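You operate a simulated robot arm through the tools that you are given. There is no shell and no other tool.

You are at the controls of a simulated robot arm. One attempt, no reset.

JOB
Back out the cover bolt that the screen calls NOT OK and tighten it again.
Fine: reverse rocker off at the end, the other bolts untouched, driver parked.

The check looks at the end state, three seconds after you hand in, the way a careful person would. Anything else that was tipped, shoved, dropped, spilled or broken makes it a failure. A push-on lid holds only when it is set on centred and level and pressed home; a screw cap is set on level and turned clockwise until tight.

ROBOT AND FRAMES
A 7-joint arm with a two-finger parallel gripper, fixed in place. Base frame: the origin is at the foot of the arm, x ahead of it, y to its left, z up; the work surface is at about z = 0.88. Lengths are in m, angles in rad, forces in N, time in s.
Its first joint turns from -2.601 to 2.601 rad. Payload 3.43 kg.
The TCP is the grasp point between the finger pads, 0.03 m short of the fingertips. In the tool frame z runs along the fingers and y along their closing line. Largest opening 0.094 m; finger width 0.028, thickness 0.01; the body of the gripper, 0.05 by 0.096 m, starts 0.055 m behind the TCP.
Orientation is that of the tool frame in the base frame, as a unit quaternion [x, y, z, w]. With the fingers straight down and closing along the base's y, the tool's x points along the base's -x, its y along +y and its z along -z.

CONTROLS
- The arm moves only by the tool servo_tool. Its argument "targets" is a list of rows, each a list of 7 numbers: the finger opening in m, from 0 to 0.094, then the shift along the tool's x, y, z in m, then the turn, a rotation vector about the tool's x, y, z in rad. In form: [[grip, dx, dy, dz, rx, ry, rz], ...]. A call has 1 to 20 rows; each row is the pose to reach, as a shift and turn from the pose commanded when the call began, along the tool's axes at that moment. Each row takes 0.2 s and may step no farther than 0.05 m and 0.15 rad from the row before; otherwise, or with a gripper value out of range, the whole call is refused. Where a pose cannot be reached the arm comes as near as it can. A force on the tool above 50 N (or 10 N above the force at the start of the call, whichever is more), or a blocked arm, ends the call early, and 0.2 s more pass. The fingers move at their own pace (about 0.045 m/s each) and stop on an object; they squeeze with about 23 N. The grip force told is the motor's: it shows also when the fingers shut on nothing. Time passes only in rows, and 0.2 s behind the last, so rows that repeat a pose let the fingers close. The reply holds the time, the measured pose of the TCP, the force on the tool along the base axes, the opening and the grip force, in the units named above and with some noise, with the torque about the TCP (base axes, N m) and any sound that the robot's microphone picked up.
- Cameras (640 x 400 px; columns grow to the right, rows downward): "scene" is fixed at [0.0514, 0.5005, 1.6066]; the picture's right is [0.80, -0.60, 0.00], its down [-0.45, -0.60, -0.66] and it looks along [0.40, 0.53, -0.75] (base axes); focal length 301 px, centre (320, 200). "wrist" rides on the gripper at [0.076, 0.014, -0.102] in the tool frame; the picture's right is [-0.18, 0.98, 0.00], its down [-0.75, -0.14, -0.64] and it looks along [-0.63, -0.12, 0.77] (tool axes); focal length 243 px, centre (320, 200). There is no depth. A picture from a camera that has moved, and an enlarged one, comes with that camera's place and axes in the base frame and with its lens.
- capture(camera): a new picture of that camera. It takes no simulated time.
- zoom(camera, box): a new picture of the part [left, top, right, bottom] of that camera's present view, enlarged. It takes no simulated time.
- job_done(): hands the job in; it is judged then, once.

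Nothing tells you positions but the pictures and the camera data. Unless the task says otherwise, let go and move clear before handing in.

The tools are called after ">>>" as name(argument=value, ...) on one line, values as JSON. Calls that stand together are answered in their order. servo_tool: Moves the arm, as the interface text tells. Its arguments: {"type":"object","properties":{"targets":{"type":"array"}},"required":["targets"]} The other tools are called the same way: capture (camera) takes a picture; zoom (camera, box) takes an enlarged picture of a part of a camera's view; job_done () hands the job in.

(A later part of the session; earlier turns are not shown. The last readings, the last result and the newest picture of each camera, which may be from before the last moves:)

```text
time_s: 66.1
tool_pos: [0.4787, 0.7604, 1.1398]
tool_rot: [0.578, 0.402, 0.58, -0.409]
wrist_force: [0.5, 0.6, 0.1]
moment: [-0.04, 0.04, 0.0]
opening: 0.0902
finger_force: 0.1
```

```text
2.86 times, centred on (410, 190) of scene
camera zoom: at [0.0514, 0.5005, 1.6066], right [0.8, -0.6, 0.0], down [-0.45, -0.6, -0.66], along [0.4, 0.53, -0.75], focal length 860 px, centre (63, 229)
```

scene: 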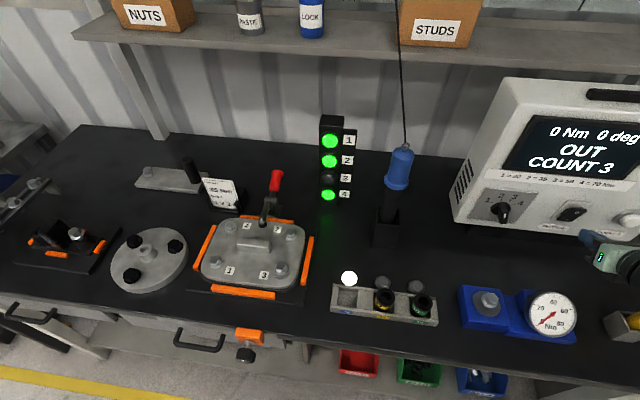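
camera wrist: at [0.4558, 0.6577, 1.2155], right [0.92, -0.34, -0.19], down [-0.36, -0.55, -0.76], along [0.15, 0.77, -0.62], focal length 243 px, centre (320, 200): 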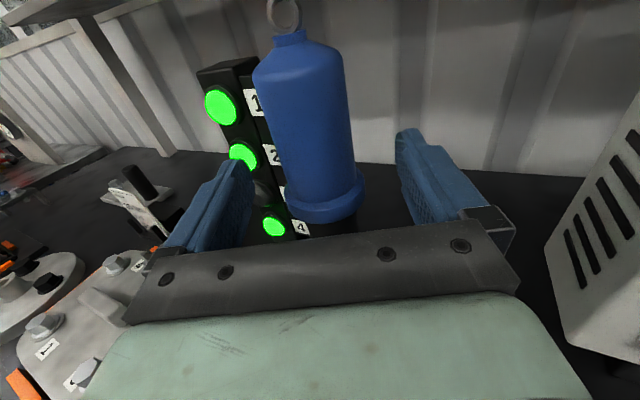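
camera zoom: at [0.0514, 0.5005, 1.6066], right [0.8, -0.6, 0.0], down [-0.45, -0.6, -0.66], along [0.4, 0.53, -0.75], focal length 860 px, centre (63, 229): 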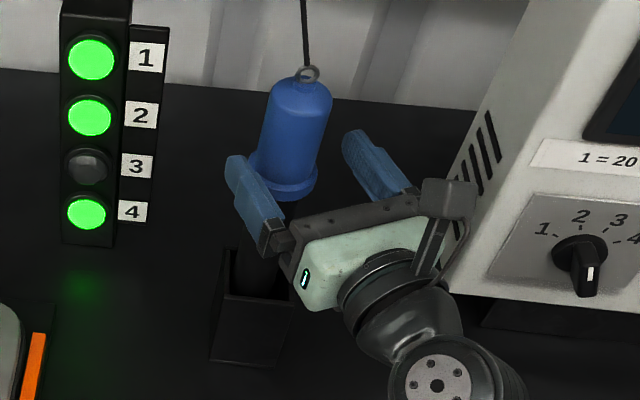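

About 3 cm to go with a 2.5 mm correction to the left. Advancing and closing on the handle just above the flange.

>>> servo_tool(targets=[[0.09, -0.001, -0.0015, 0.015, 0, 0, 0], [0.09, -0.001, -0.0025, 0.03, 0, 0, 0], [0.07, -0.001, -0.0025, 0.03, 0, 0, 0], [0.055, -0.001, -0.0025, 0.03, 0, 0, 0], [0.04, -0.001, -0.0025, 0.03, 0, 0, 0], [0.0, -0.001, -0.0025, 0.03, 0, 0, 0], [0.0, -0.001, -0.0025, 0.03, 0, 0, 0], [0.0, -0.001, -0.0025, 0.03, 0, 0, 0]])

>>> capture(camera="wrist")

>>> zoom(camera="scene", box=[340, 120, 480, 260])

```text
time_s: 67.9
tool_pos: [0.4872, 0.7902, 1.1373]
tool_rot: [0.579, 0.4, 0.581, -0.409]
wrist_force: [2.6, -0.5, 0.9]
moment: [-0.15, -0.4, -0.04]
opening: 0.0487
finger_force: 22.9
```

```text
taken
camera wrist: at [0.464, 0.6874, 1.2142], right [0.92, -0.34, -0.19], down [-0.36, -0.55, -0.76], along [0.15, 0.77, -0.62], focal length 243 px, centre (320, 200)
```

wrist: 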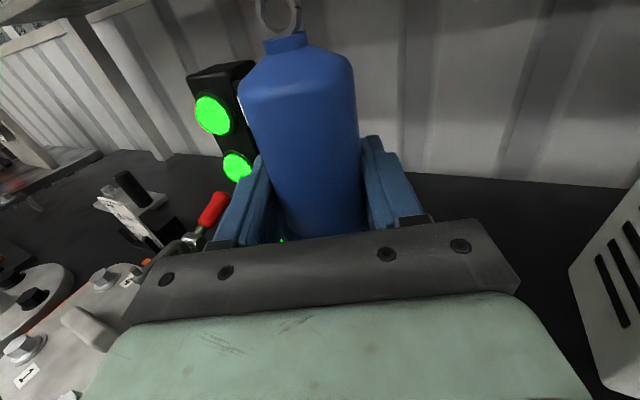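

```text
2.86 times, centred on (410, 190) of scene
camera zoom: at [0.0514, 0.5005, 1.6066], right [0.8, -0.6, 0.0], down [-0.45, -0.6, -0.66], along [0.4, 0.53, -0.75], focal length 860 px, centre (63, 229)
```

zoom: 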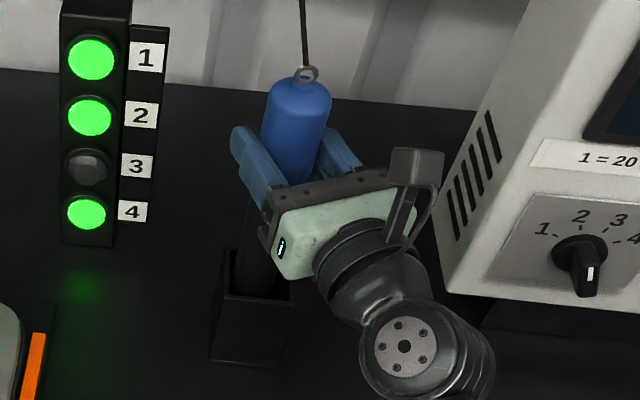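

Gripped. Lifting straight up 15 cm out of the holder.

>>> servo_tool(targets=[[0.0, 0.015, 0, 0, 0, 0, 0], [0.0, 0.04, 0, 0, 0, 0, 0], [0.0, 0.065, 0, 0, 0, 0, 0], [0.0, 0.095, 0, 0, 0, 0, 0], [0.0, 0.125, 0, 0, 0, 0, 0], [0.0, 0.15, 0, 0, 0, 0, 0]])

>>> capture(camera="scene")

>>> zoom(camera="scene", box=[340, 80, 480, 260])

```text
time_s: 69.3
tool_pos: [0.4869, 0.7913, 1.2875]
tool_rot: [0.579, 0.401, 0.58, -0.408]
wrist_force: [-0.3, 0.8, -5.4]
moment: [0.0, 0.0, 0.03]
opening: 0.0483
finger_force: 23.0
```

```text
taken
```

scene: 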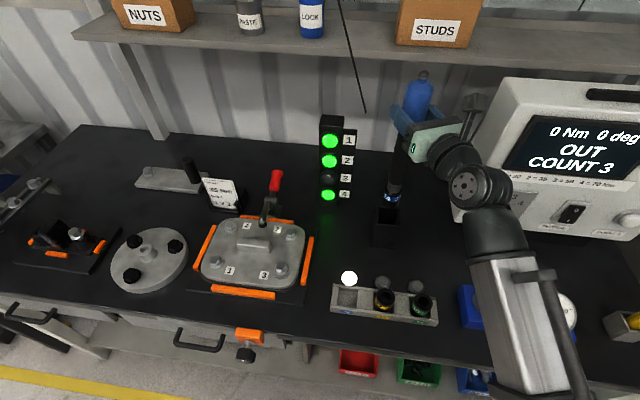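

```text
2.22 times, centred on (410, 170) of scene
camera zoom: at [0.0514, 0.5005, 1.6066], right [0.8, -0.6, 0.0], down [-0.45, -0.6, -0.66], along [0.4, 0.53, -0.75], focal length 669 px, centre (120, 267)
```

zoom: 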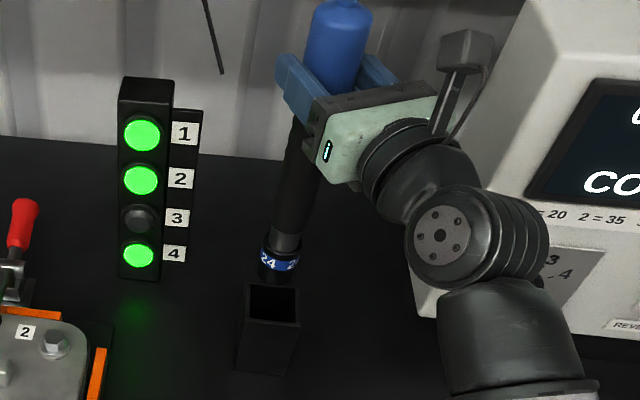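

The driver is clear of the holder. Swinging it back over bolt 3 with the same yaw (about 129°) that engaged the hex before.

>>> servo_tool(targets=[[0.0, 0, -0.0244, -0.0043, 0.086, 0, 0], [0.0, 0, -0.0489, -0.0085, 0.172, 0, 0], [0.0, 0, -0.0733, -0.0128, 0.258, 0, 0], [0.0, 0, -0.0977, -0.017, 0.344, 0, 0], [0.0, 0, -0.1221, -0.0213, 0.43, 0, 0], [0.0, 0, -0.1466, -0.0256, 0.516, 0, 0], [0.0, 0, -0.171, -0.0298, 0.602, 0, 0], [0.0, 0, -0.1954, -0.0341, 0.688, 0, 0], [0.0, 0, -0.2198, -0.0383, 0.774, 0, 0], [0.0, 0, -0.2443, -0.0426, 0.86, 0, 0], [0.0, 0, -0.2687, -0.0468, 0.946, 0, 0], [0.0, 0, -0.2931, -0.0511, 1.0315, 0, 0]])

>>> servo_tool(targets=[[0.0, -0.015, 0, 0, 0, 0, 0], [0.0, -0.03, 0, 0, 0, 0, 0], [0.0, -0.045, 0, 0, 0, 0, 0]])

>>> zoom(camera="scene", box=[265, 250, 305, 290])

>>> capture(camera="scene")

```text
time_s: 71.9
tool_pos: [0.1962, 0.8434, 1.2889]
tool_rot: [-0.302, -0.635, -0.307, 0.641]
wrist_force: [-0.4, -0.2, -4.8]
moment: [-0.01, 0.04, -0.01]
opening: 0.0484
finger_force: 22.7
```

```text
time_s: 72.7
tool_pos: [0.1956, 0.8426, 1.2428]
tool_rot: [-0.303, -0.635, -0.308, 0.641]
wrist_force: [0.7, -0.2, -5.3]
moment: [-0.04, -0.02, 0.03]
opening: 0.0485
finger_force: 23.3
```

```text
10.00 times, centred on (285, 270) of scene
camera zoom: at [0.0514, 0.5005, 1.6066], right [0.8, -0.6, 0.0], down [-0.45, -0.6, -0.66], along [0.4, 0.53, -0.75], focal length 3010 px, centre (670, -500)
```

zoom: 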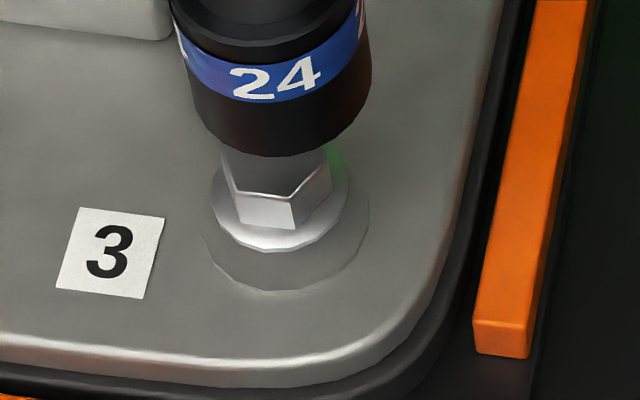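

```text
taken
```

scene: 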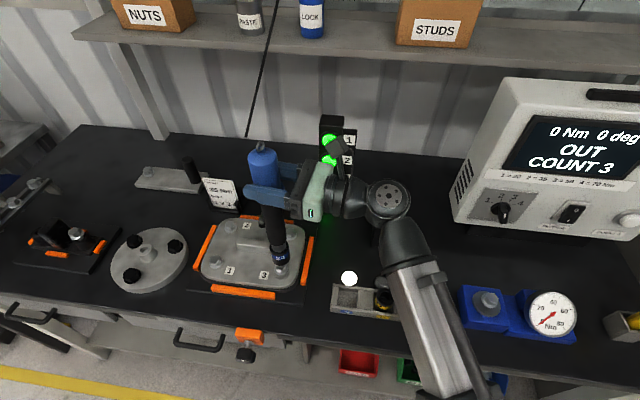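

The socket sits about 5 mm right of and slightly in front of the bolt axis after the re-grip. I'll correct by (-2.7, +4.8) mm and lower to 1.5 cm above the raised head.

>>> servo_tool(targets=[[0.0, 0, 0.0009, 0.0054, 0, 0, 0], [0.0, -0.013, 0.0009, 0.0054, 0, 0, 0], [0.0, -0.026, 0.0009, 0.0054, 0, 0, 0], [0.0, -0.026, 0.0009, 0.0054, 0, 0, 0]])

>>> zoom(camera="scene", box=[265, 250, 305, 290])

```text
time_s: 73.7
tool_pos: [0.1946, 0.8482, 1.2187]
tool_rot: [-0.303, -0.635, -0.308, 0.64]
wrist_force: [0.0, -0.5, -5.8]
moment: [-0.01, -0.02, 0.01]
opening: 0.0483
finger_force: 22.9
```

```text
10.00 times, centred on (285, 270) of scene
camera zoom: at [0.0514, 0.5005, 1.6066], right [0.8, -0.6, 0.0], down [-0.45, -0.6, -0.66], along [0.4, 0.53, -0.75], focal length 3010 px, centre (670, -500)
```

zoom: 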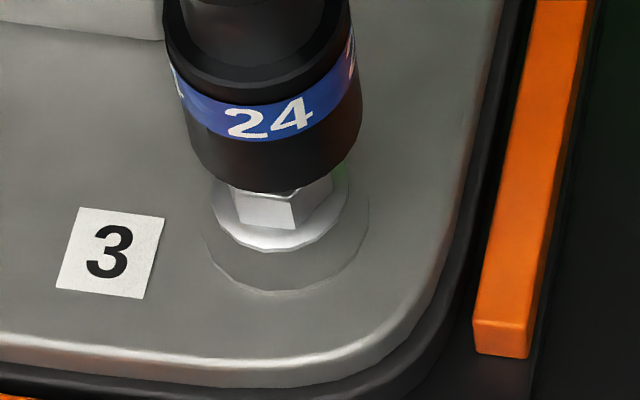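

Now aligned to under 1 mm. Lowering onto the head.

>>> servo_tool(targets=[[0.0, -0.006, 0, 0.0008, 0, 0, 0], [0.0, -0.012, 0, 0.0008, 0, 0, 0], [0.0, -0.016, 0, 0.0008, 0, 0, 0], [0.0, -0.019, 0, 0.0008, 0, 0, 0]])

>>> zoom(camera="scene", box=[265, 250, 305, 290])

```text
time_s: 74.7
tool_pos: [0.1912, 0.8473, 1.2028]
tool_rot: [-0.302, -0.632, -0.31, 0.642]
wrist_force: [5.1, 2.4, 41.8]
moment: [0.5, -0.95, -0.01]
opening: 0.0485
finger_force: 23.0
```

```text
10.00 times, centred on (285, 270) of scene
camera zoom: at [0.0514, 0.5005, 1.6066], right [0.8, -0.6, 0.0], down [-0.45, -0.6, -0.66], along [0.4, 0.53, -0.75], focal length 3010 px, centre (670, -500)
```

zoom: 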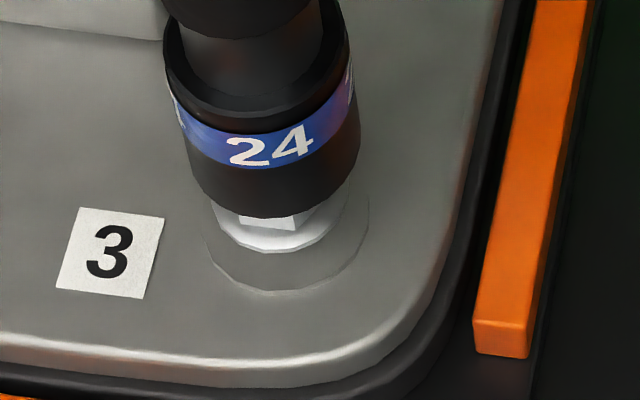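

Contact at the head's top with 42 N, so it hasn't dropped on. I'll lift clear and check the driver's tilt and centring again.

>>> servo_tool(targets=[[0.0, 0.004, 0, 0, 0, 0, 0], [0.0, 0.009, 0, 0, 0, 0, 0], [0.0, 0.009, 0, 0, 0, 0, 0]])

>>> zoom(camera="scene", box=[265, 250, 305, 290])

>>> zoom(camera="scene", box=[240, 130, 320, 290])

>>> capture(camera="wrist")

```text
time_s: 75.5
tool_pos: [0.1906, 0.8481, 1.2059]
tool_rot: [-0.303, -0.636, -0.307, 0.64]
wrist_force: [-0.4, 0.3, -5.4]
moment: [-0.01, -0.01, 0.01]
opening: 0.0483
finger_force: 22.8
```

```text
10.00 times, centred on (285, 270) of scene
camera zoom: at [0.0514, 0.5005, 1.6066], right [0.8, -0.6, 0.0], down [-0.45, -0.6, -0.66], along [0.4, 0.53, -0.75], focal length 3010 px, centre (670, -500)
```

zoom: 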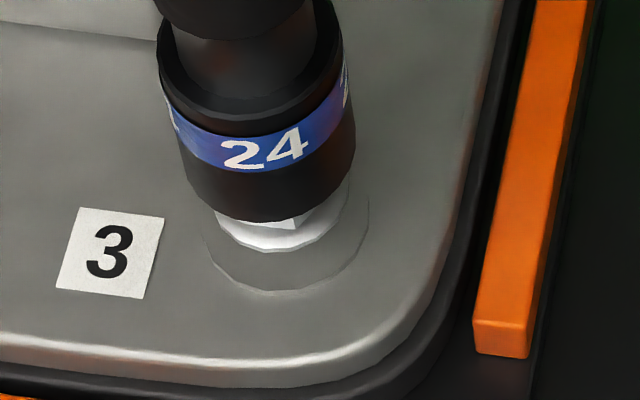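

```text
2.50 times, centred on (280, 210) of scene
camera zoom: at [0.0514, 0.5005, 1.6066], right [0.8, -0.6, 0.0], down [-0.45, -0.6, -0.66], along [0.4, 0.53, -0.75], focal length 752 px, centre (420, 175)
```

zoom: 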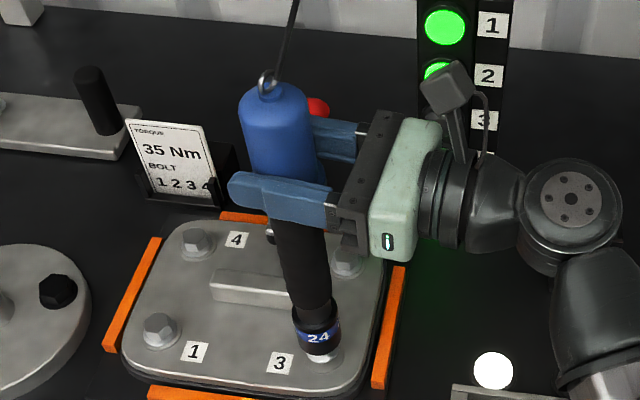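

```text
taken
camera wrist: at [0.2653, 0.7762, 1.2826], right [0.76, 0.62, -0.18], down [0.29, -0.58, -0.76], along [-0.58, 0.53, -0.63], focal length 243 px, centre (320, 200)
```

wrist: 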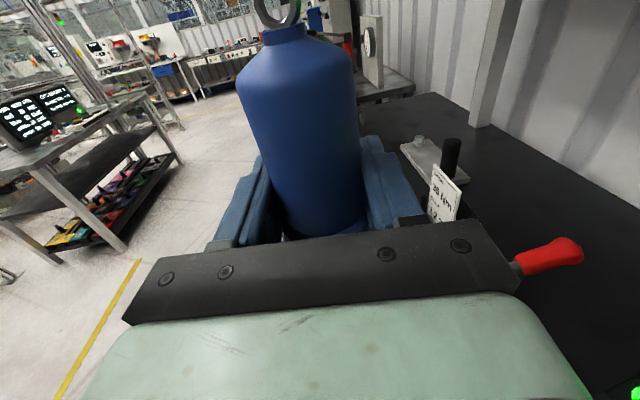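

The socket has drifted about 2 mm left. I'll shift it back and verify before lowering.

>>> servo_tool(targets=[[0.0, 0.003, 0, -0.001, 0, 0, 0], [0.0, 0.004, -0.0003, -0.0021, 0, 0, 0], [0.0, 0.004, -0.0003, -0.0021, 0, 0, 0]])

>>> zoom(camera="scene", box=[265, 250, 305, 290])

```text
time_s: 76.3
tool_pos: [0.1917, 0.8473, 1.2096]
tool_rot: [-0.303, -0.635, -0.307, 0.64]
wrist_force: [0.2, -0.1, -4.9]
moment: [-0.01, -0.01, -0.01]
opening: 0.0481
finger_force: 22.8
```

```text
10.00 times, centred on (285, 270) of scene
camera zoom: at [0.0514, 0.5005, 1.6066], right [0.8, -0.6, 0.0], down [-0.45, -0.6, -0.66], along [0.4, 0.53, -0.75], focal length 3010 px, centre (670, -500)
```

zoom: 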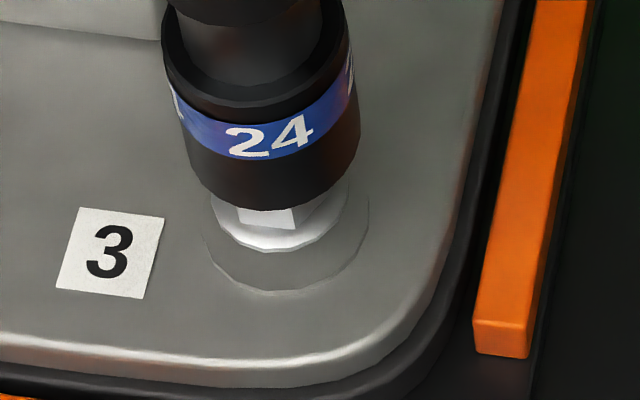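

Comparing the contact images, the socket was about 3 mm too far from the camera when it touched. I'll shift that much toward the camera and lower gently.

>>> servo_tool(targets=[[0.0, 0, -0.0027, -0.001, 0, 0, 0], [0.0, -0.002, -0.0027, -0.001, 0, 0, 0], [0.0, -0.004, -0.0027, -0.001, 0, 0, 0], [0.0, -0.006, -0.0027, -0.001, 0, 0, 0]])

>>> zoom(camera="scene", box=[265, 250, 305, 290])

```text
time_s: 77.3
tool_pos: [0.1907, 0.8444, 1.2042]
tool_rot: [-0.303, -0.635, -0.308, 0.641]
wrist_force: [0.8, -0.4, -4.5]
moment: [0.02, -0.02, 0.0]
opening: 0.0484
finger_force: 23.3
```

```text
10.00 times, centred on (285, 270) of scene
camera zoom: at [0.0514, 0.5005, 1.6066], right [0.8, -0.6, 0.0], down [-0.45, -0.6, -0.66], along [0.4, 0.53, -0.75], focal length 3010 px, centre (670, -500)
```

zoom: 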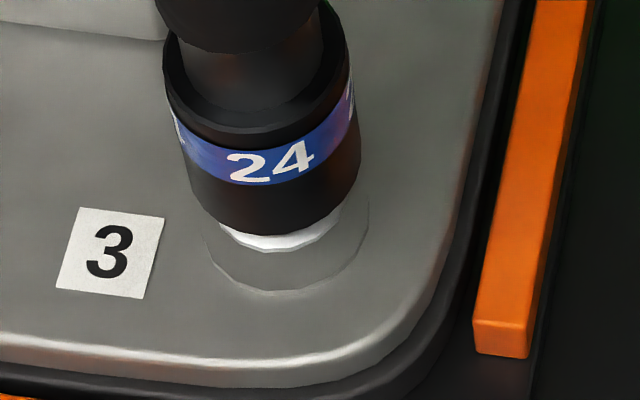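

Free at about the contact height. I'll nudge 0.5 mm right and keep lowering slowly.

>>> servo_tool(targets=[[0.0, -0.002, 0.0001, -0.0005, 0, 0, 0], [0.0, -0.004, 0.0001, -0.0005, 0, 0, 0]])

>>> zoom(camera="scene", box=[265, 250, 305, 290])

```text
time_s: 77.9
tool_pos: [0.1914, 0.8438, 1.2036]
tool_rot: [-0.302, -0.634, -0.309, 0.642]
wrist_force: [1.6, -1.0, 16.8]
moment: [0.05, -0.31, -0.06]
opening: 0.048
finger_force: 23.1
```

```text
10.00 times, centred on (285, 270) of scene
camera zoom: at [0.0514, 0.5005, 1.6066], right [0.8, -0.6, 0.0], down [-0.45, -0.6, -0.66], along [0.4, 0.53, -0.75], focal length 3010 px, centre (670, -500)
```

zoom: 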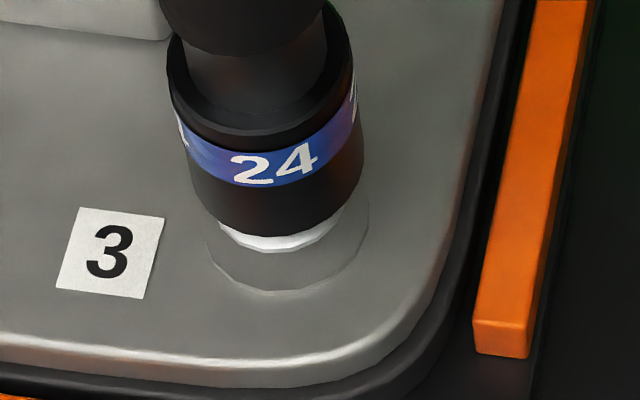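

Contact again. Recalibrating against the run that worked, the seated position was about 2 mm further from the camera than this, and the hex turned roughly 2°. I'll lift, shift, add a 2° yaw, and lower gently.

>>> servo_tool(targets=[[0.0, 0.004, 0, 0, 0, 0, 0], [0.0, 0.006, 0.0013, 0.0008, 0.02, 0, 0], [0.0, 0.006, 0.0026, 0.0015, 0.035, 0, 0], [0.0, 0.006, 0.0026, 0.0015, 0.035, 0, 0]])

>>> zoom(camera="scene", box=[265, 250, 305, 290])

```text
time_s: 78.9
tool_pos: [0.1919, 0.8477, 1.2082]
tool_rot: [-0.292, -0.641, -0.297, 0.645]
wrist_force: [0.0, 1.2, -5.6]
moment: [-0.03, 0.0, 0.01]
opening: 0.0482
finger_force: 23.0
```

```text
10.00 times, centred on (285, 270) of scene
camera zoom: at [0.0514, 0.5005, 1.6066], right [0.8, -0.6, 0.0], down [-0.45, -0.6, -0.66], along [0.4, 0.53, -0.75], focal length 3010 px, centre (670, -500)
```

zoom: 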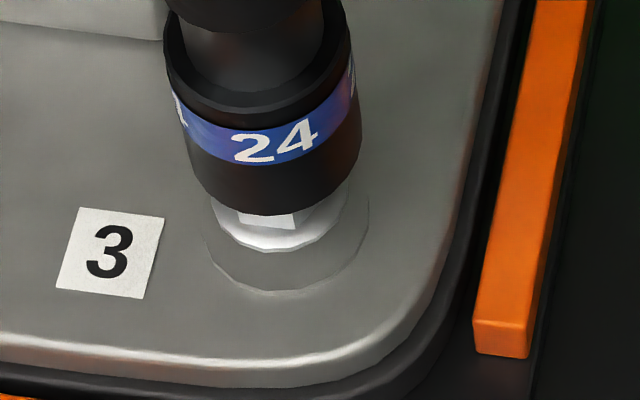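

Now predicted within about 0.5 mm of the seated line. Lowering gently.

>>> servo_tool(targets=[[0.0, -0.002, 0, 0.0004, 0, 0, 0], [0.0, -0.004, 0, 0.0004, 0, 0, 0], [0.0, -0.006, 0, 0.0004, 0, 0, 0]])

>>> zoom(camera="scene", box=[265, 250, 305, 290])

```text
time_s: 79.7
tool_pos: [0.1925, 0.8482, 1.2024]
tool_rot: [-0.291, -0.641, -0.296, 0.646]
wrist_force: [-0.1, 0.5, -4.3]
moment: [-0.01, 0.03, 0.0]
opening: 0.0481
finger_force: 22.9
```

```text
10.00 times, centred on (285, 270) of scene
camera zoom: at [0.0514, 0.5005, 1.6066], right [0.8, -0.6, 0.0], down [-0.45, -0.6, -0.66], along [0.4, 0.53, -0.75], focal length 3010 px, centre (670, -500)
```

zoom: 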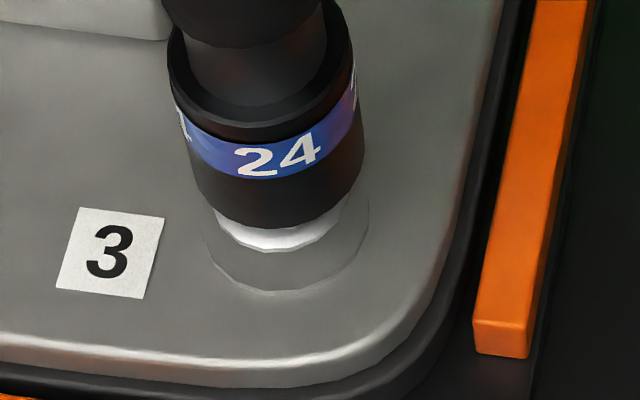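

Free below the last contact height, which is promising. Continuing.

>>> servo_tool(targets=[[0.0, -0.002, 0, 0, 0, 0, 0], [0.0, -0.004, 0, 0, 0, 0, 0]])

>>> zoom(camera="scene", box=[265, 250, 305, 290])

```text
time_s: 80.3
tool_pos: [0.1917, 0.8472, 1.1989]
tool_rot: [-0.29, -0.641, -0.296, 0.647]
wrist_force: [-1.4, 0.0, -4.9]
moment: [0.02, 0.1, -0.02]
opening: 0.0481
finger_force: 23.0
```

```text
10.00 times, centred on (285, 270) of scene
camera zoom: at [0.0514, 0.5005, 1.6066], right [0.8, -0.6, 0.0], down [-0.45, -0.6, -0.66], along [0.4, 0.53, -0.75], focal length 3010 px, centre (670, -500)
```

zoom: 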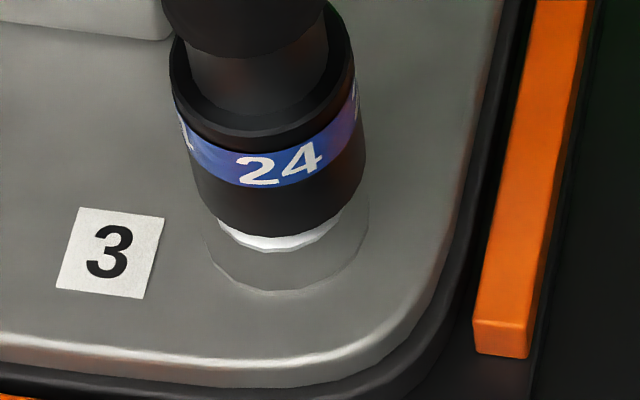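

It's on the hex with no load. I'll continue down to seat and start the tightening run, following the bolt down in short calls.

>>> servo_tool(targets=[[0.0, -0.003, -0.0004, 0.0003, 0, 0, 0], [0.0, -0.006, -0.0004, 0.0003, 0, 0, 0], [0.0, -0.009, -0.0004, 0.0003, 0, 0, 0]])

>>> zoom(camera="scene", box=[265, 250, 305, 290])

>>> zoom(camera="scene", box=[440, 70, 640, 240])

```text
time_s: 81.1
tool_pos: [0.1921, 0.8469, 1.1897]
tool_rot: [-0.291, -0.64, -0.297, 0.646]
wrist_force: [-0.3, -0.1, 2.8]
moment: [-0.29, -0.02, 0.0]
opening: 0.0482
finger_force: 22.4
```

```text
10.00 times, centred on (285, 270) of scene
camera zoom: at [0.0514, 0.5005, 1.6066], right [0.8, -0.6, 0.0], down [-0.45, -0.6, -0.66], along [0.4, 0.53, -0.75], focal length 3010 px, centre (670, -500)
```

zoom: 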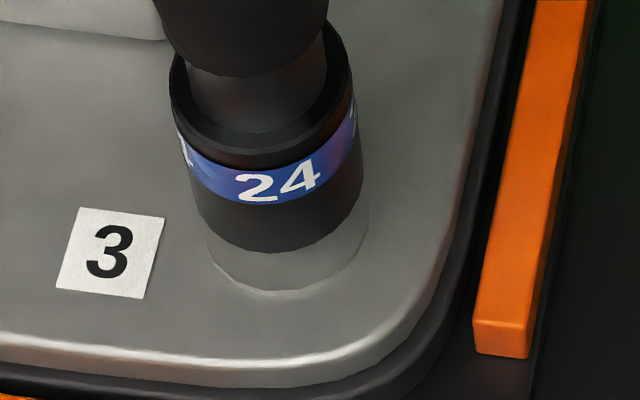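

```text
2.35 times, centred on (540, 155) of scene
camera zoom: at [0.0514, 0.5005, 1.6066], right [0.8, -0.6, 0.0], down [-0.45, -0.6, -0.66], along [0.4, 0.53, -0.75], focal length 708 px, centre (-198, 306)
```

zoom: 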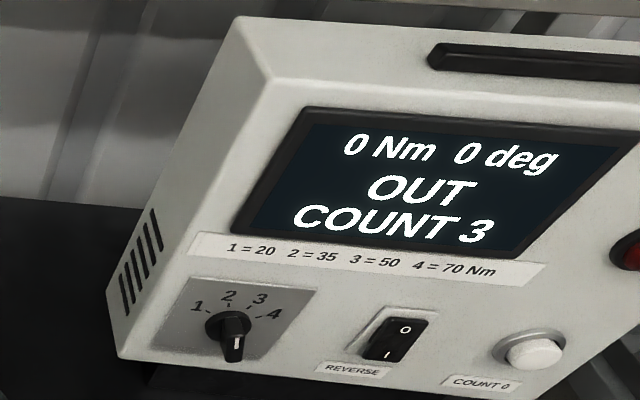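

Seated with light contact. Now pressing to start, and following the bolt down at about 0.8 mm per row.

>>> servo_tool(targets=[[0.0, -0.0015, 0, 0, 0, 0, 0], [0.0, -0.003, 0, 0, 0, 0, 0], [0.0, -0.004, 0, 0, 0, 0, 0], [0.0, -0.0048, 0, 0, 0, 0, 0]])

>>> zoom(camera="scene", box=[440, 70, 640, 240])

>>> zoom(camera="scene", box=[265, 250, 305, 290])

```text
time_s: 82.1
tool_pos: [0.192, 0.8481, 1.1844]
tool_rot: [-0.292, -0.64, -0.296, 0.646]
wrist_force: [-2.5, 0.1, 1.9]
moment: [0.0, 0.46, -0.02]
opening: 0.0483
finger_force: 23.0
```

```text
2.35 times, centred on (540, 155) of scene
camera zoom: at [0.0514, 0.5005, 1.6066], right [0.8, -0.6, 0.0], down [-0.45, -0.6, -0.66], along [0.4, 0.53, -0.75], focal length 708 px, centre (-198, 306)
```

zoom: 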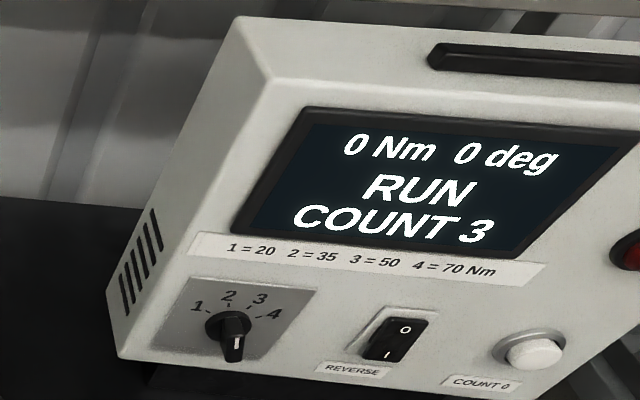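

```text
10.00 times, centred on (285, 270) of scene
camera zoom: at [0.0514, 0.5005, 1.6066], right [0.8, -0.6, 0.0], down [-0.45, -0.6, -0.66], along [0.4, 0.53, -0.75], focal length 3010 px, centre (670, -500)
```

zoom: 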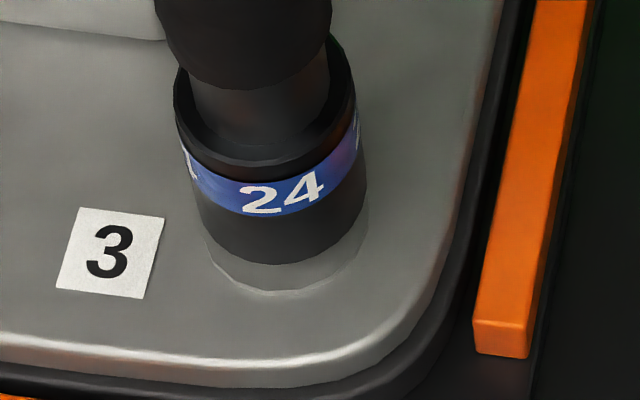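

RUN in the forward direction and the bolt is going down. I need to follow a little faster to keep the pressure.

>>> servo_tool(targets=[[0.0, -0.0025, 0, 0, 0, 0, 0], [0.0, -0.0038, 0, 0, 0, 0, 0], [0.0, -0.005, 0, 0, 0, 0, 0], [0.0, -0.0062, 0, 0, 0, 0, 0]])

>>> zoom(camera="scene", box=[440, 70, 640, 240])

>>> zoom(camera="scene", box=[265, 250, 305, 290])

```text
time_s: 83.1
tool_pos: [0.1929, 0.8485, 1.1789]
tool_rot: [-0.291, -0.641, -0.296, 0.646]
wrist_force: [1.1, -0.1, 7.1]
moment: [-0.2, -0.27, 0.01]
opening: 0.0482
finger_force: 23.3
```

```text
2.35 times, centred on (540, 155) of scene
camera zoom: at [0.0514, 0.5005, 1.6066], right [0.8, -0.6, 0.0], down [-0.45, -0.6, -0.66], along [0.4, 0.53, -0.75], focal length 708 px, centre (-198, 306)
```

zoom: 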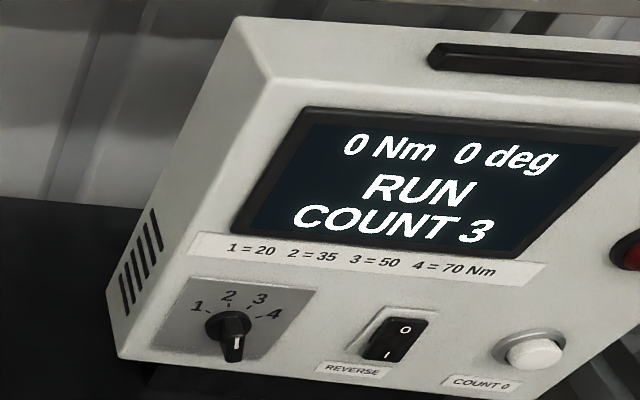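

```text
10.00 times, centred on (285, 270) of scene
camera zoom: at [0.0514, 0.5005, 1.6066], right [0.8, -0.6, 0.0], down [-0.45, -0.6, -0.66], along [0.4, 0.53, -0.75], focal length 3010 px, centre (670, -500)
```

zoom: 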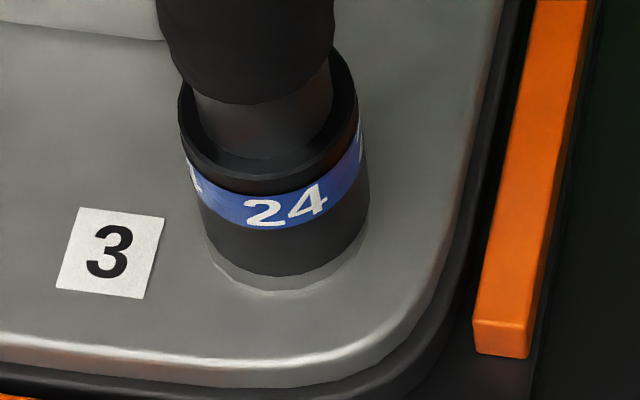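

Nearly back at the original seated height. Keeping steady pressure while it torques up.

>>> servo_tool(targets=[[0.0, -0.0015, 0, 0, 0, 0, 0], [0.0, -0.0028, 0, 0, 0, 0, 0], [0.0, -0.0035, 0, 0, 0, 0, 0], [0.0, -0.0035, 0, 0, 0, 0, 0]])

>>> zoom(camera="scene", box=[440, 70, 640, 240])

>>> zoom(camera="scene", box=[265, 250, 305, 290])

```text
time_s: 84.1
tool_pos: [0.1923, 0.8465, 1.1767]
tool_rot: [-0.291, -0.638, -0.299, 0.648]
wrist_force: [3.6, -0.9, 35.8]
moment: [-0.08, -0.84, -0.02]
opening: 0.0481
finger_force: 23.0
```

```text
2.35 times, centred on (540, 155) of scene
camera zoom: at [0.0514, 0.5005, 1.6066], right [0.8, -0.6, 0.0], down [-0.45, -0.6, -0.66], along [0.4, 0.53, -0.75], focal length 708 px, centre (-198, 306)
```

zoom: 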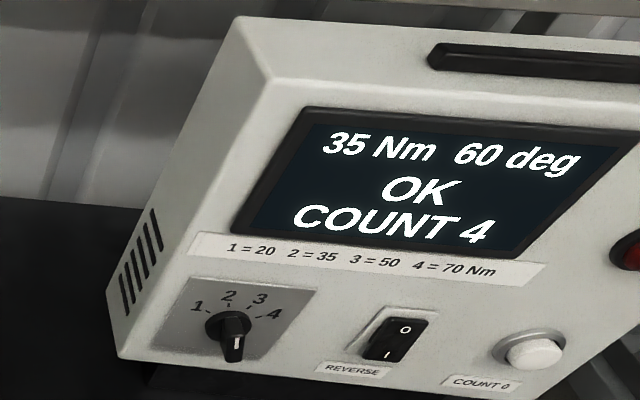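

```text
10.00 times, centred on (285, 270) of scene
camera zoom: at [0.0514, 0.5005, 1.6066], right [0.8, -0.6, 0.0], down [-0.45, -0.6, -0.66], along [0.4, 0.53, -0.75], focal length 3010 px, centre (670, -500)
```

zoom: 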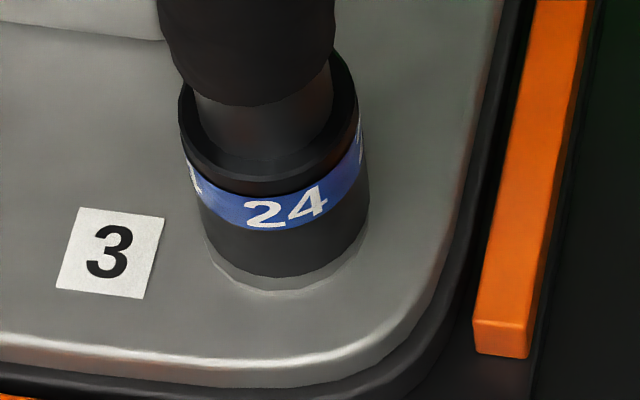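

The screen reads "35 Nm 60 deg, OK, COUNT 4". Now lifting the driver straight up off bolt 3.

>>> servo_tool(targets=[[0.0, 0.006, 0, 0, 0, 0, 0], [0.0, 0.018, 0, 0, 0, 0, 0], [0.0, 0.032, 0, 0, 0, 0, 0], [0.0, 0.05, 0, 0, 0, 0, 0], [0.0, 0.075, 0, 0, 0, 0, 0], [0.0, 0.1, 0, 0, 0, 0, 0], [0.0, 0.113, 0, 0, 0, 0, 0]])

>>> capture(camera="scene")

>>> zoom(camera="scene", box=[190, 200, 320, 300])

```text
time_s: 85.7
tool_pos: [0.1927, 0.8448, 1.2868]
tool_rot: [-0.291, -0.641, -0.296, 0.646]
wrist_force: [1.4, -0.3, -5.2]
moment: [0.03, -0.01, 0.03]
opening: 0.0481
finger_force: 23.0
```

```text
taken
```

scene: 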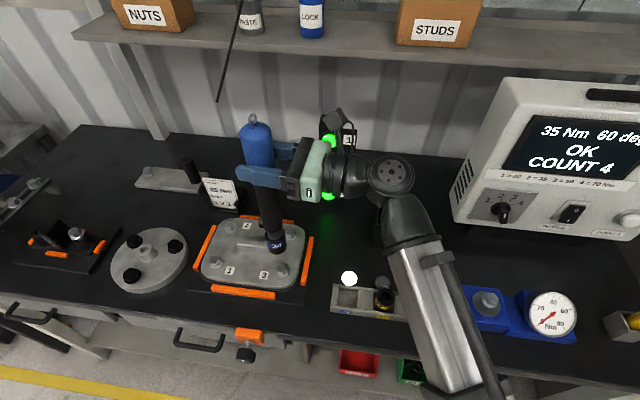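

```text
4.00 times, centred on (255, 250) of scene
camera zoom: at [0.0514, 0.5005, 1.6066], right [0.8, -0.6, 0.0], down [-0.45, -0.6, -0.66], along [0.4, 0.53, -0.75], focal length 1204 px, centre (580, 0)
```

zoom: 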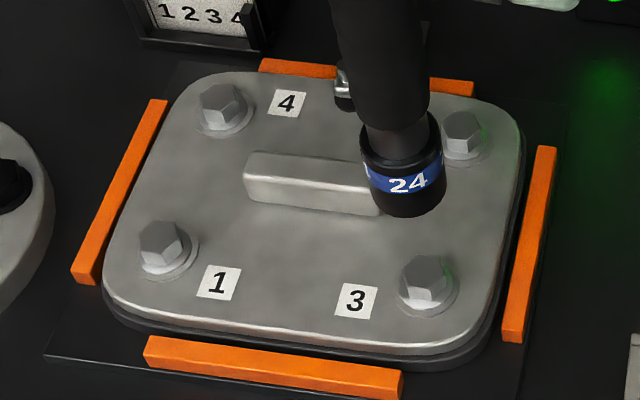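

Bolt 3 is home and the other bolts are unchanged. Carrying the driver back above its holder, to the same spot I lifted it from.

>>> servo_tool(targets=[[0.0, 0, 0.0156, -0.0195, -0.0895, 0, 0], [0.0, 0, 0.0312, -0.039, -0.179, 0, 0], [0.0, 0, 0.0467, -0.0585, -0.2686, 0, 0], [0.0, 0, 0.0623, -0.078, -0.3582, 0, 0], [0.0, 0, 0.0779, -0.0975, -0.4477, 0, 0], [0.0, 0, 0.0935, -0.117, -0.5373, 0, 0], [0.0, 0, 0.109, -0.1364, -0.6268, 0, 0], [0.0, 0, 0.1246, -0.1559, -0.7163, 0, 0], [0.0, 0, 0.1402, -0.1754, -0.8059, 0, 0], [0.0, 0, 0.1558, -0.1949, -0.8954, 0, 0], [0.0, 0, 0.1713, -0.2144, -0.985, 0, 0], [0.0, 0, 0.1869, -0.2339, -1.0745, 0, 0]])

>>> servo_tool(targets=[[0.0, -0.015, 0, 0, 0, 0, 0], [0.0, -0.03, 0, 0, 0, 0, 0], [0.0, -0.04, 0, 0, 0, 0, 0]])

>>> zoom(camera="scene", box=[350, 160, 440, 250])

>>> capture(camera="scene")

```text
time_s: 88.3
tool_pos: [0.4876, 0.7917, 1.2871]
tool_rot: [0.581, 0.398, 0.583, -0.405]
wrist_force: [-0.7, 0.1, -4.4]
moment: [-0.01, 0.01, -0.01]
opening: 0.0482
finger_force: 22.7
```

```text
time_s: 89.1
tool_pos: [0.4866, 0.7924, 1.2466]
tool_rot: [0.581, 0.398, 0.583, -0.405]
wrist_force: [0.1, -0.3, -4.8]
moment: [0.01, 0.01, 0.02]
opening: 0.0484
finger_force: 22.9
```

```text
4.44 times, centred on (395, 205) of scene
camera zoom: at [0.0514, 0.5005, 1.6066], right [0.8, -0.6, 0.0], down [-0.45, -0.6, -0.66], along [0.4, 0.53, -0.75], focal length 1338 px, centre (-13, 178)
```

zoom: 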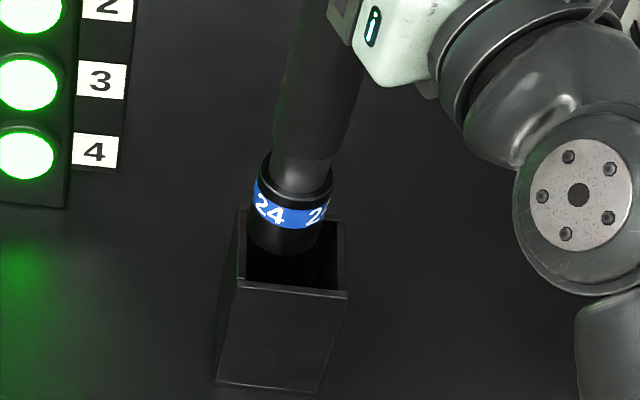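

```text
taken
```

scene: 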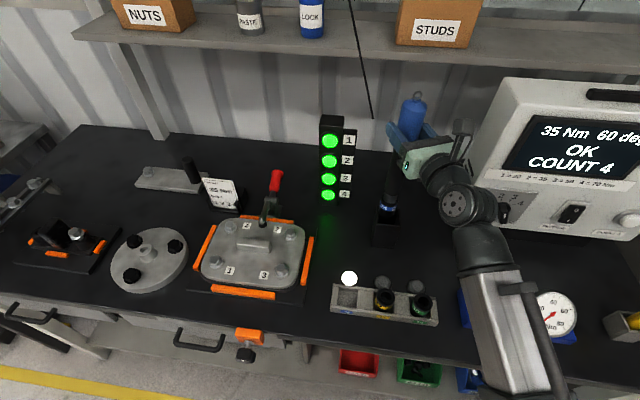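

All four bolt lamps are green. The socket needs to move about 7 mm right to line up with the holder opening. I'll shift it and check.

>>> servo_tool(targets=[[0.0, 0, 0.0035, -0.0005, 0, 0, 0], [0.0, 0, 0.007, -0.001, 0, 0, 0], [0.0, -0.006, 0.007, -0.001, 0, 0, 0]])

>>> zoom(camera="scene", box=[350, 160, 440, 250])

>>> zoom(camera="scene", box=[370, 190, 410, 240])

```text
time_s: 89.9
tool_pos: [0.4933, 0.7913, 1.2404]
tool_rot: [0.581, 0.398, 0.583, -0.405]
wrist_force: [-0.1, -0.6, -5.3]
moment: [-0.01, -0.01, 0.01]
opening: 0.0481
finger_force: 22.9
```

```text
4.44 times, centred on (395, 205) of scene
camera zoom: at [0.0514, 0.5005, 1.6066], right [0.8, -0.6, 0.0], down [-0.45, -0.6, -0.66], along [0.4, 0.53, -0.75], focal length 1338 px, centre (-13, 178)
```

zoom: 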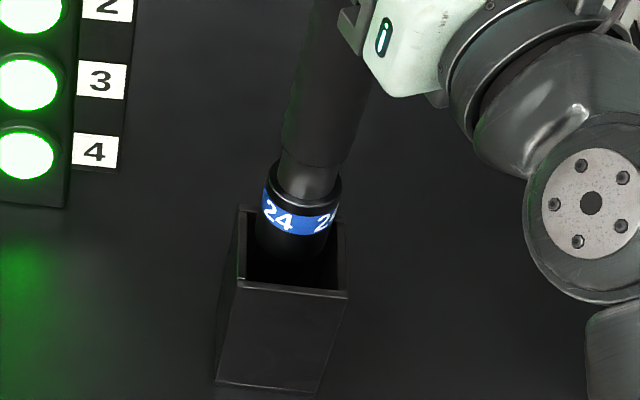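

```text
8.00 times, centred on (390, 215) of scene
camera zoom: at [0.0514, 0.5005, 1.6066], right [0.8, -0.6, 0.0], down [-0.45, -0.6, -0.66], along [0.4, 0.53, -0.75], focal length 2408 px, centre (-240, 80)
```

zoom: 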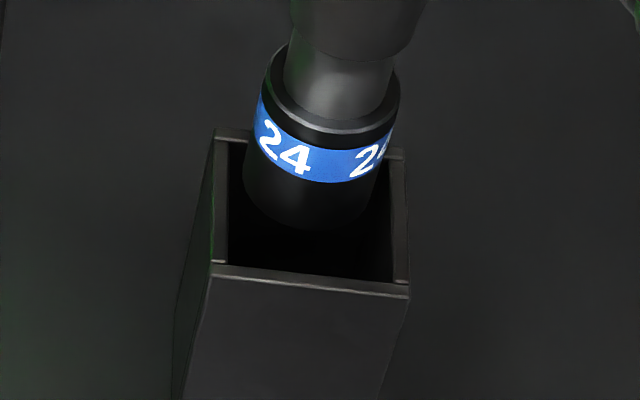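

From the closer view, the socket at rim level would still be about 4 mm left and slightly near the front. Shifting 3.5 mm right and 2.5 mm back, then lowering to the rim.

>>> servo_tool(targets=[[0.0, 0, 0.002, 0.0008, 0, 0, 0], [0.0, 0, 0.004, 0.0015, 0, 0, 0], [0.0, -0.008, 0.004, 0.0015, 0, 0, 0], [0.0, -0.016, 0.004, 0.0015, 0, 0, 0]])

>>> zoom(camera="scene", box=[370, 190, 410, 240])

```text
time_s: 90.9
tool_pos: [0.4973, 0.7878, 1.2349]
tool_rot: [0.577, 0.391, 0.589, -0.408]
wrist_force: [-1.3, 0.2, 13.3]
moment: [0.26, 0.12, 0.03]
opening: 0.0479
finger_force: 23.2
stopped in row 4: the force on the tool passed its limit at 54 N (the readings are from after the stop); the commanded pose is now the measured one
```

```text
8.00 times, centred on (390, 215) of scene
camera zoom: at [0.0514, 0.5005, 1.6066], right [0.8, -0.6, 0.0], down [-0.45, -0.6, -0.66], along [0.4, 0.53, -0.75], focal length 2408 px, centre (-240, 80)
```

zoom: 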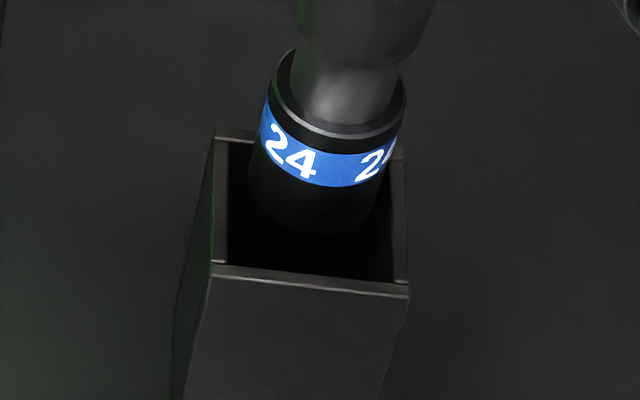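

It touched the rim: the holder's rim is higher than I assumed (about z 0.995), so the socket was about 1 cm too far back. I'll raise it, shift back toward the robot, and look again.

>>> servo_tool(targets=[[0.0, 0.006, 0, 0, 0, 0, 0], [0.0, 0.012, 0, 0, 0, 0, 0], [0.0, 0.014, -0.0021, -0.0046, 0, 0, 0], [0.0, 0.014, -0.0042, -0.0092, 0, 0, 0], [0.0, 0.014, -0.0042, -0.0092, 0, 0, 0]])

>>> zoom(camera="scene", box=[370, 190, 410, 240])

>>> zoom(camera="scene", box=[340, 80, 480, 260])

>>> capture(camera="wrist")

```text
time_s: 92.1
tool_pos: [0.4915, 0.7806, 1.2464]
tool_rot: [0.578, 0.393, 0.588, -0.407]
wrist_force: [-0.2, -0.9, -5.7]
moment: [-0.02, -0.04, -0.03]
opening: 0.0484
finger_force: 23.4
```

```text
8.00 times, centred on (390, 215) of scene
camera zoom: at [0.0514, 0.5005, 1.6066], right [0.8, -0.6, 0.0], down [-0.45, -0.6, -0.66], along [0.4, 0.53, -0.75], focal length 2408 px, centre (-240, 80)
```

zoom: 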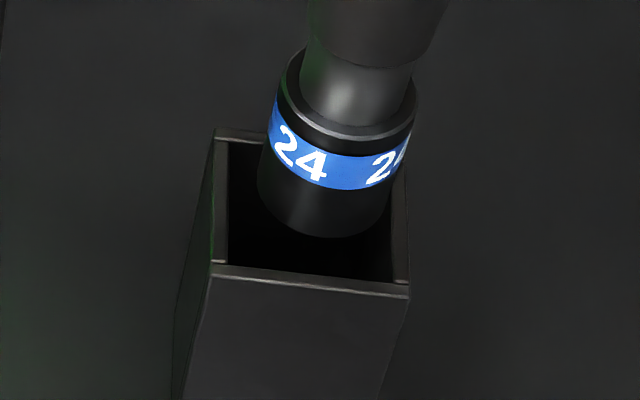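

```text
2.22 times, centred on (410, 170) of scene
camera zoom: at [0.0514, 0.5005, 1.6066], right [0.8, -0.6, 0.0], down [-0.45, -0.6, -0.66], along [0.4, 0.53, -0.75], focal length 669 px, centre (120, 267)
```

zoom: 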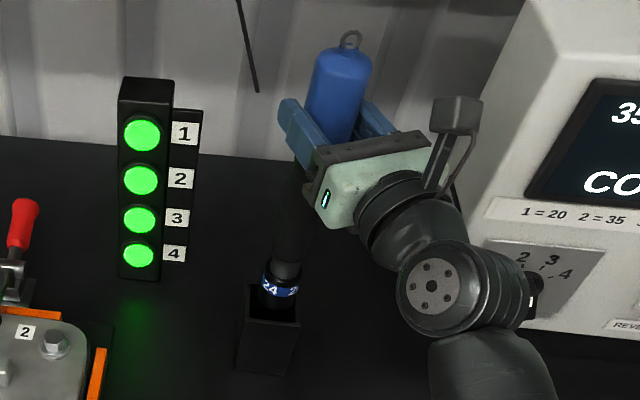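

```text
taken
camera wrist: at [0.4663, 0.6776, 1.3206], right [0.92, -0.35, -0.19], down [-0.36, -0.53, -0.77], along [0.16, 0.77, -0.61], focal length 243 px, centre (320, 200)
```

wrist: 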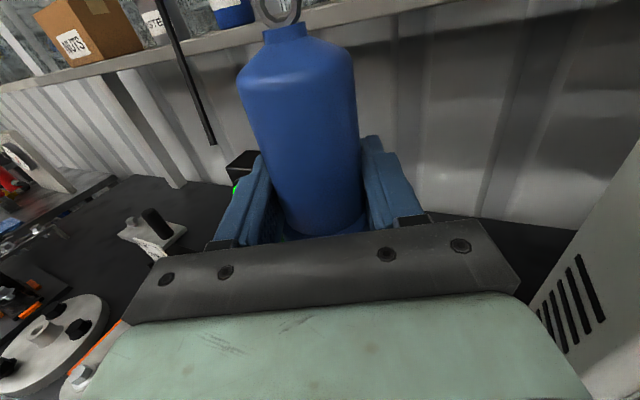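

The tool picked up a 1.4° tilt from that contact. I'll level it and make the small lateral correction together, then check again.

>>> servo_tool(targets=[[0.0, 0, -0.001, 0.0038, 0, -0.012, 0], [0.0, 0, -0.002, 0.0076, 0, -0.024, 0], [0.0, 0, -0.002, 0.0076, 0, -0.024, 0]])

>>> zoom(camera="scene", box=[370, 190, 410, 240])

>>> zoom(camera="scene", box=[400, 80, 440, 130])

```text
time_s: 92.9
tool_pos: [0.4913, 0.7885, 1.2472]
tool_rot: [0.585, 0.398, 0.58, -0.403]
wrist_force: [0.5, 0.4, -5.0]
moment: [0.02, 0.0, 0.0]
opening: 0.0482
finger_force: 22.8
```

```text
8.00 times, centred on (390, 215) of scene
camera zoom: at [0.0514, 0.5005, 1.6066], right [0.8, -0.6, 0.0], down [-0.45, -0.6, -0.66], along [0.4, 0.53, -0.75], focal length 2408 px, centre (-240, 80)
```

zoom: 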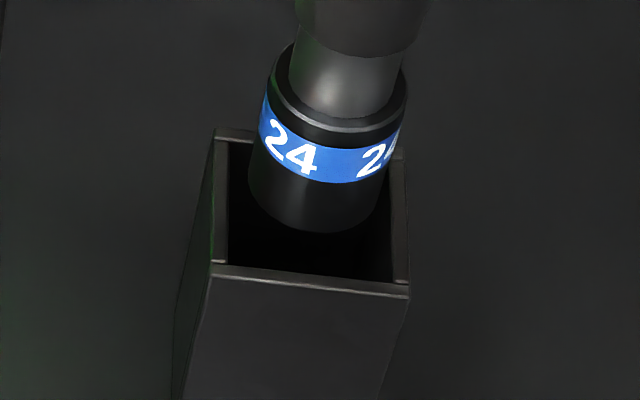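

```text
8.00 times, centred on (420, 105) of scene
camera zoom: at [0.0514, 0.5005, 1.6066], right [0.8, -0.6, 0.0], down [-0.45, -0.6, -0.66], along [0.4, 0.53, -0.75], focal length 2408 px, centre (-480, 960)
```

zoom: 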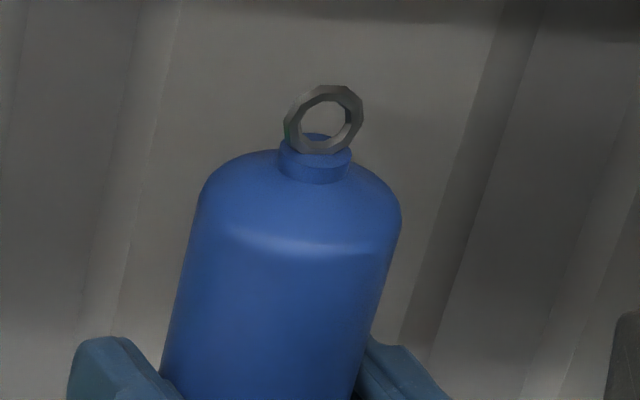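

Level again, and the socket projects onto the centre of the opening. Lowering into the holder.

>>> servo_tool(targets=[[0.0, -0.006, 0, 0, 0, 0, 0], [0.0, -0.012, 0, 0, 0, 0, 0], [0.0, -0.017, 0, 0, 0, 0, 0]])

>>> zoom(camera="scene", box=[370, 190, 410, 240])

```text
time_s: 93.7
tool_pos: [0.4907, 0.7899, 1.2305]
tool_rot: [0.585, 0.397, 0.581, -0.403]
wrist_force: [-0.4, -0.5, -4.8]
moment: [0.04, 0.01, 0.02]
opening: 0.0481
finger_force: 23.3
```

```text
8.00 times, centred on (390, 215) of scene
camera zoom: at [0.0514, 0.5005, 1.6066], right [0.8, -0.6, 0.0], down [-0.45, -0.6, -0.66], along [0.4, 0.53, -0.75], focal length 2408 px, centre (-240, 80)
```

zoom: 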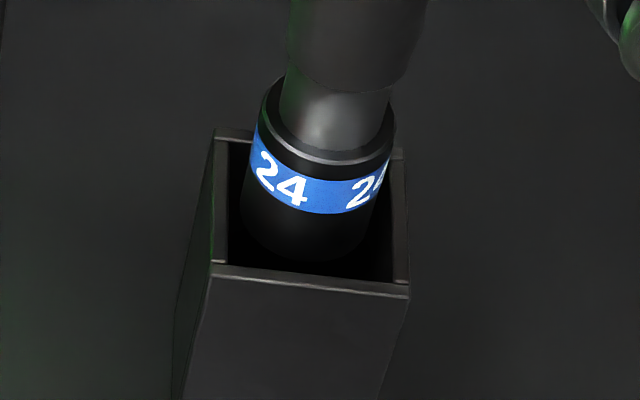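

Below the rim with no contact. Continuing down.

>>> servo_tool(targets=[[0.0, -0.007, 0, 0, 0, 0, 0], [0.0, -0.014, 0, 0, 0, 0, 0], [0.0, -0.02, 0, 0, 0, 0, 0]])

>>> zoom(camera="scene", box=[370, 190, 410, 240])

```text
time_s: 94.5
tool_pos: [0.4896, 0.7888, 1.2098]
tool_rot: [0.585, 0.398, 0.581, -0.403]
wrist_force: [0.5, 0.0, -5.3]
moment: [-0.02, 0.02, -0.01]
opening: 0.0483
finger_force: 23.1
```

```text
8.00 times, centred on (390, 215) of scene
camera zoom: at [0.0514, 0.5005, 1.6066], right [0.8, -0.6, 0.0], down [-0.45, -0.6, -0.66], along [0.4, 0.53, -0.75], focal length 2408 px, centre (-240, 80)
```

zoom: 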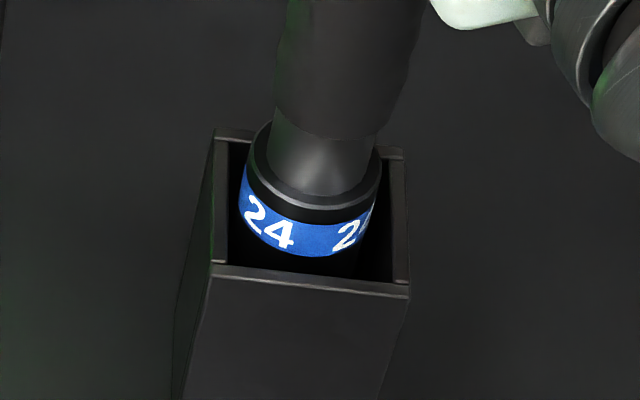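

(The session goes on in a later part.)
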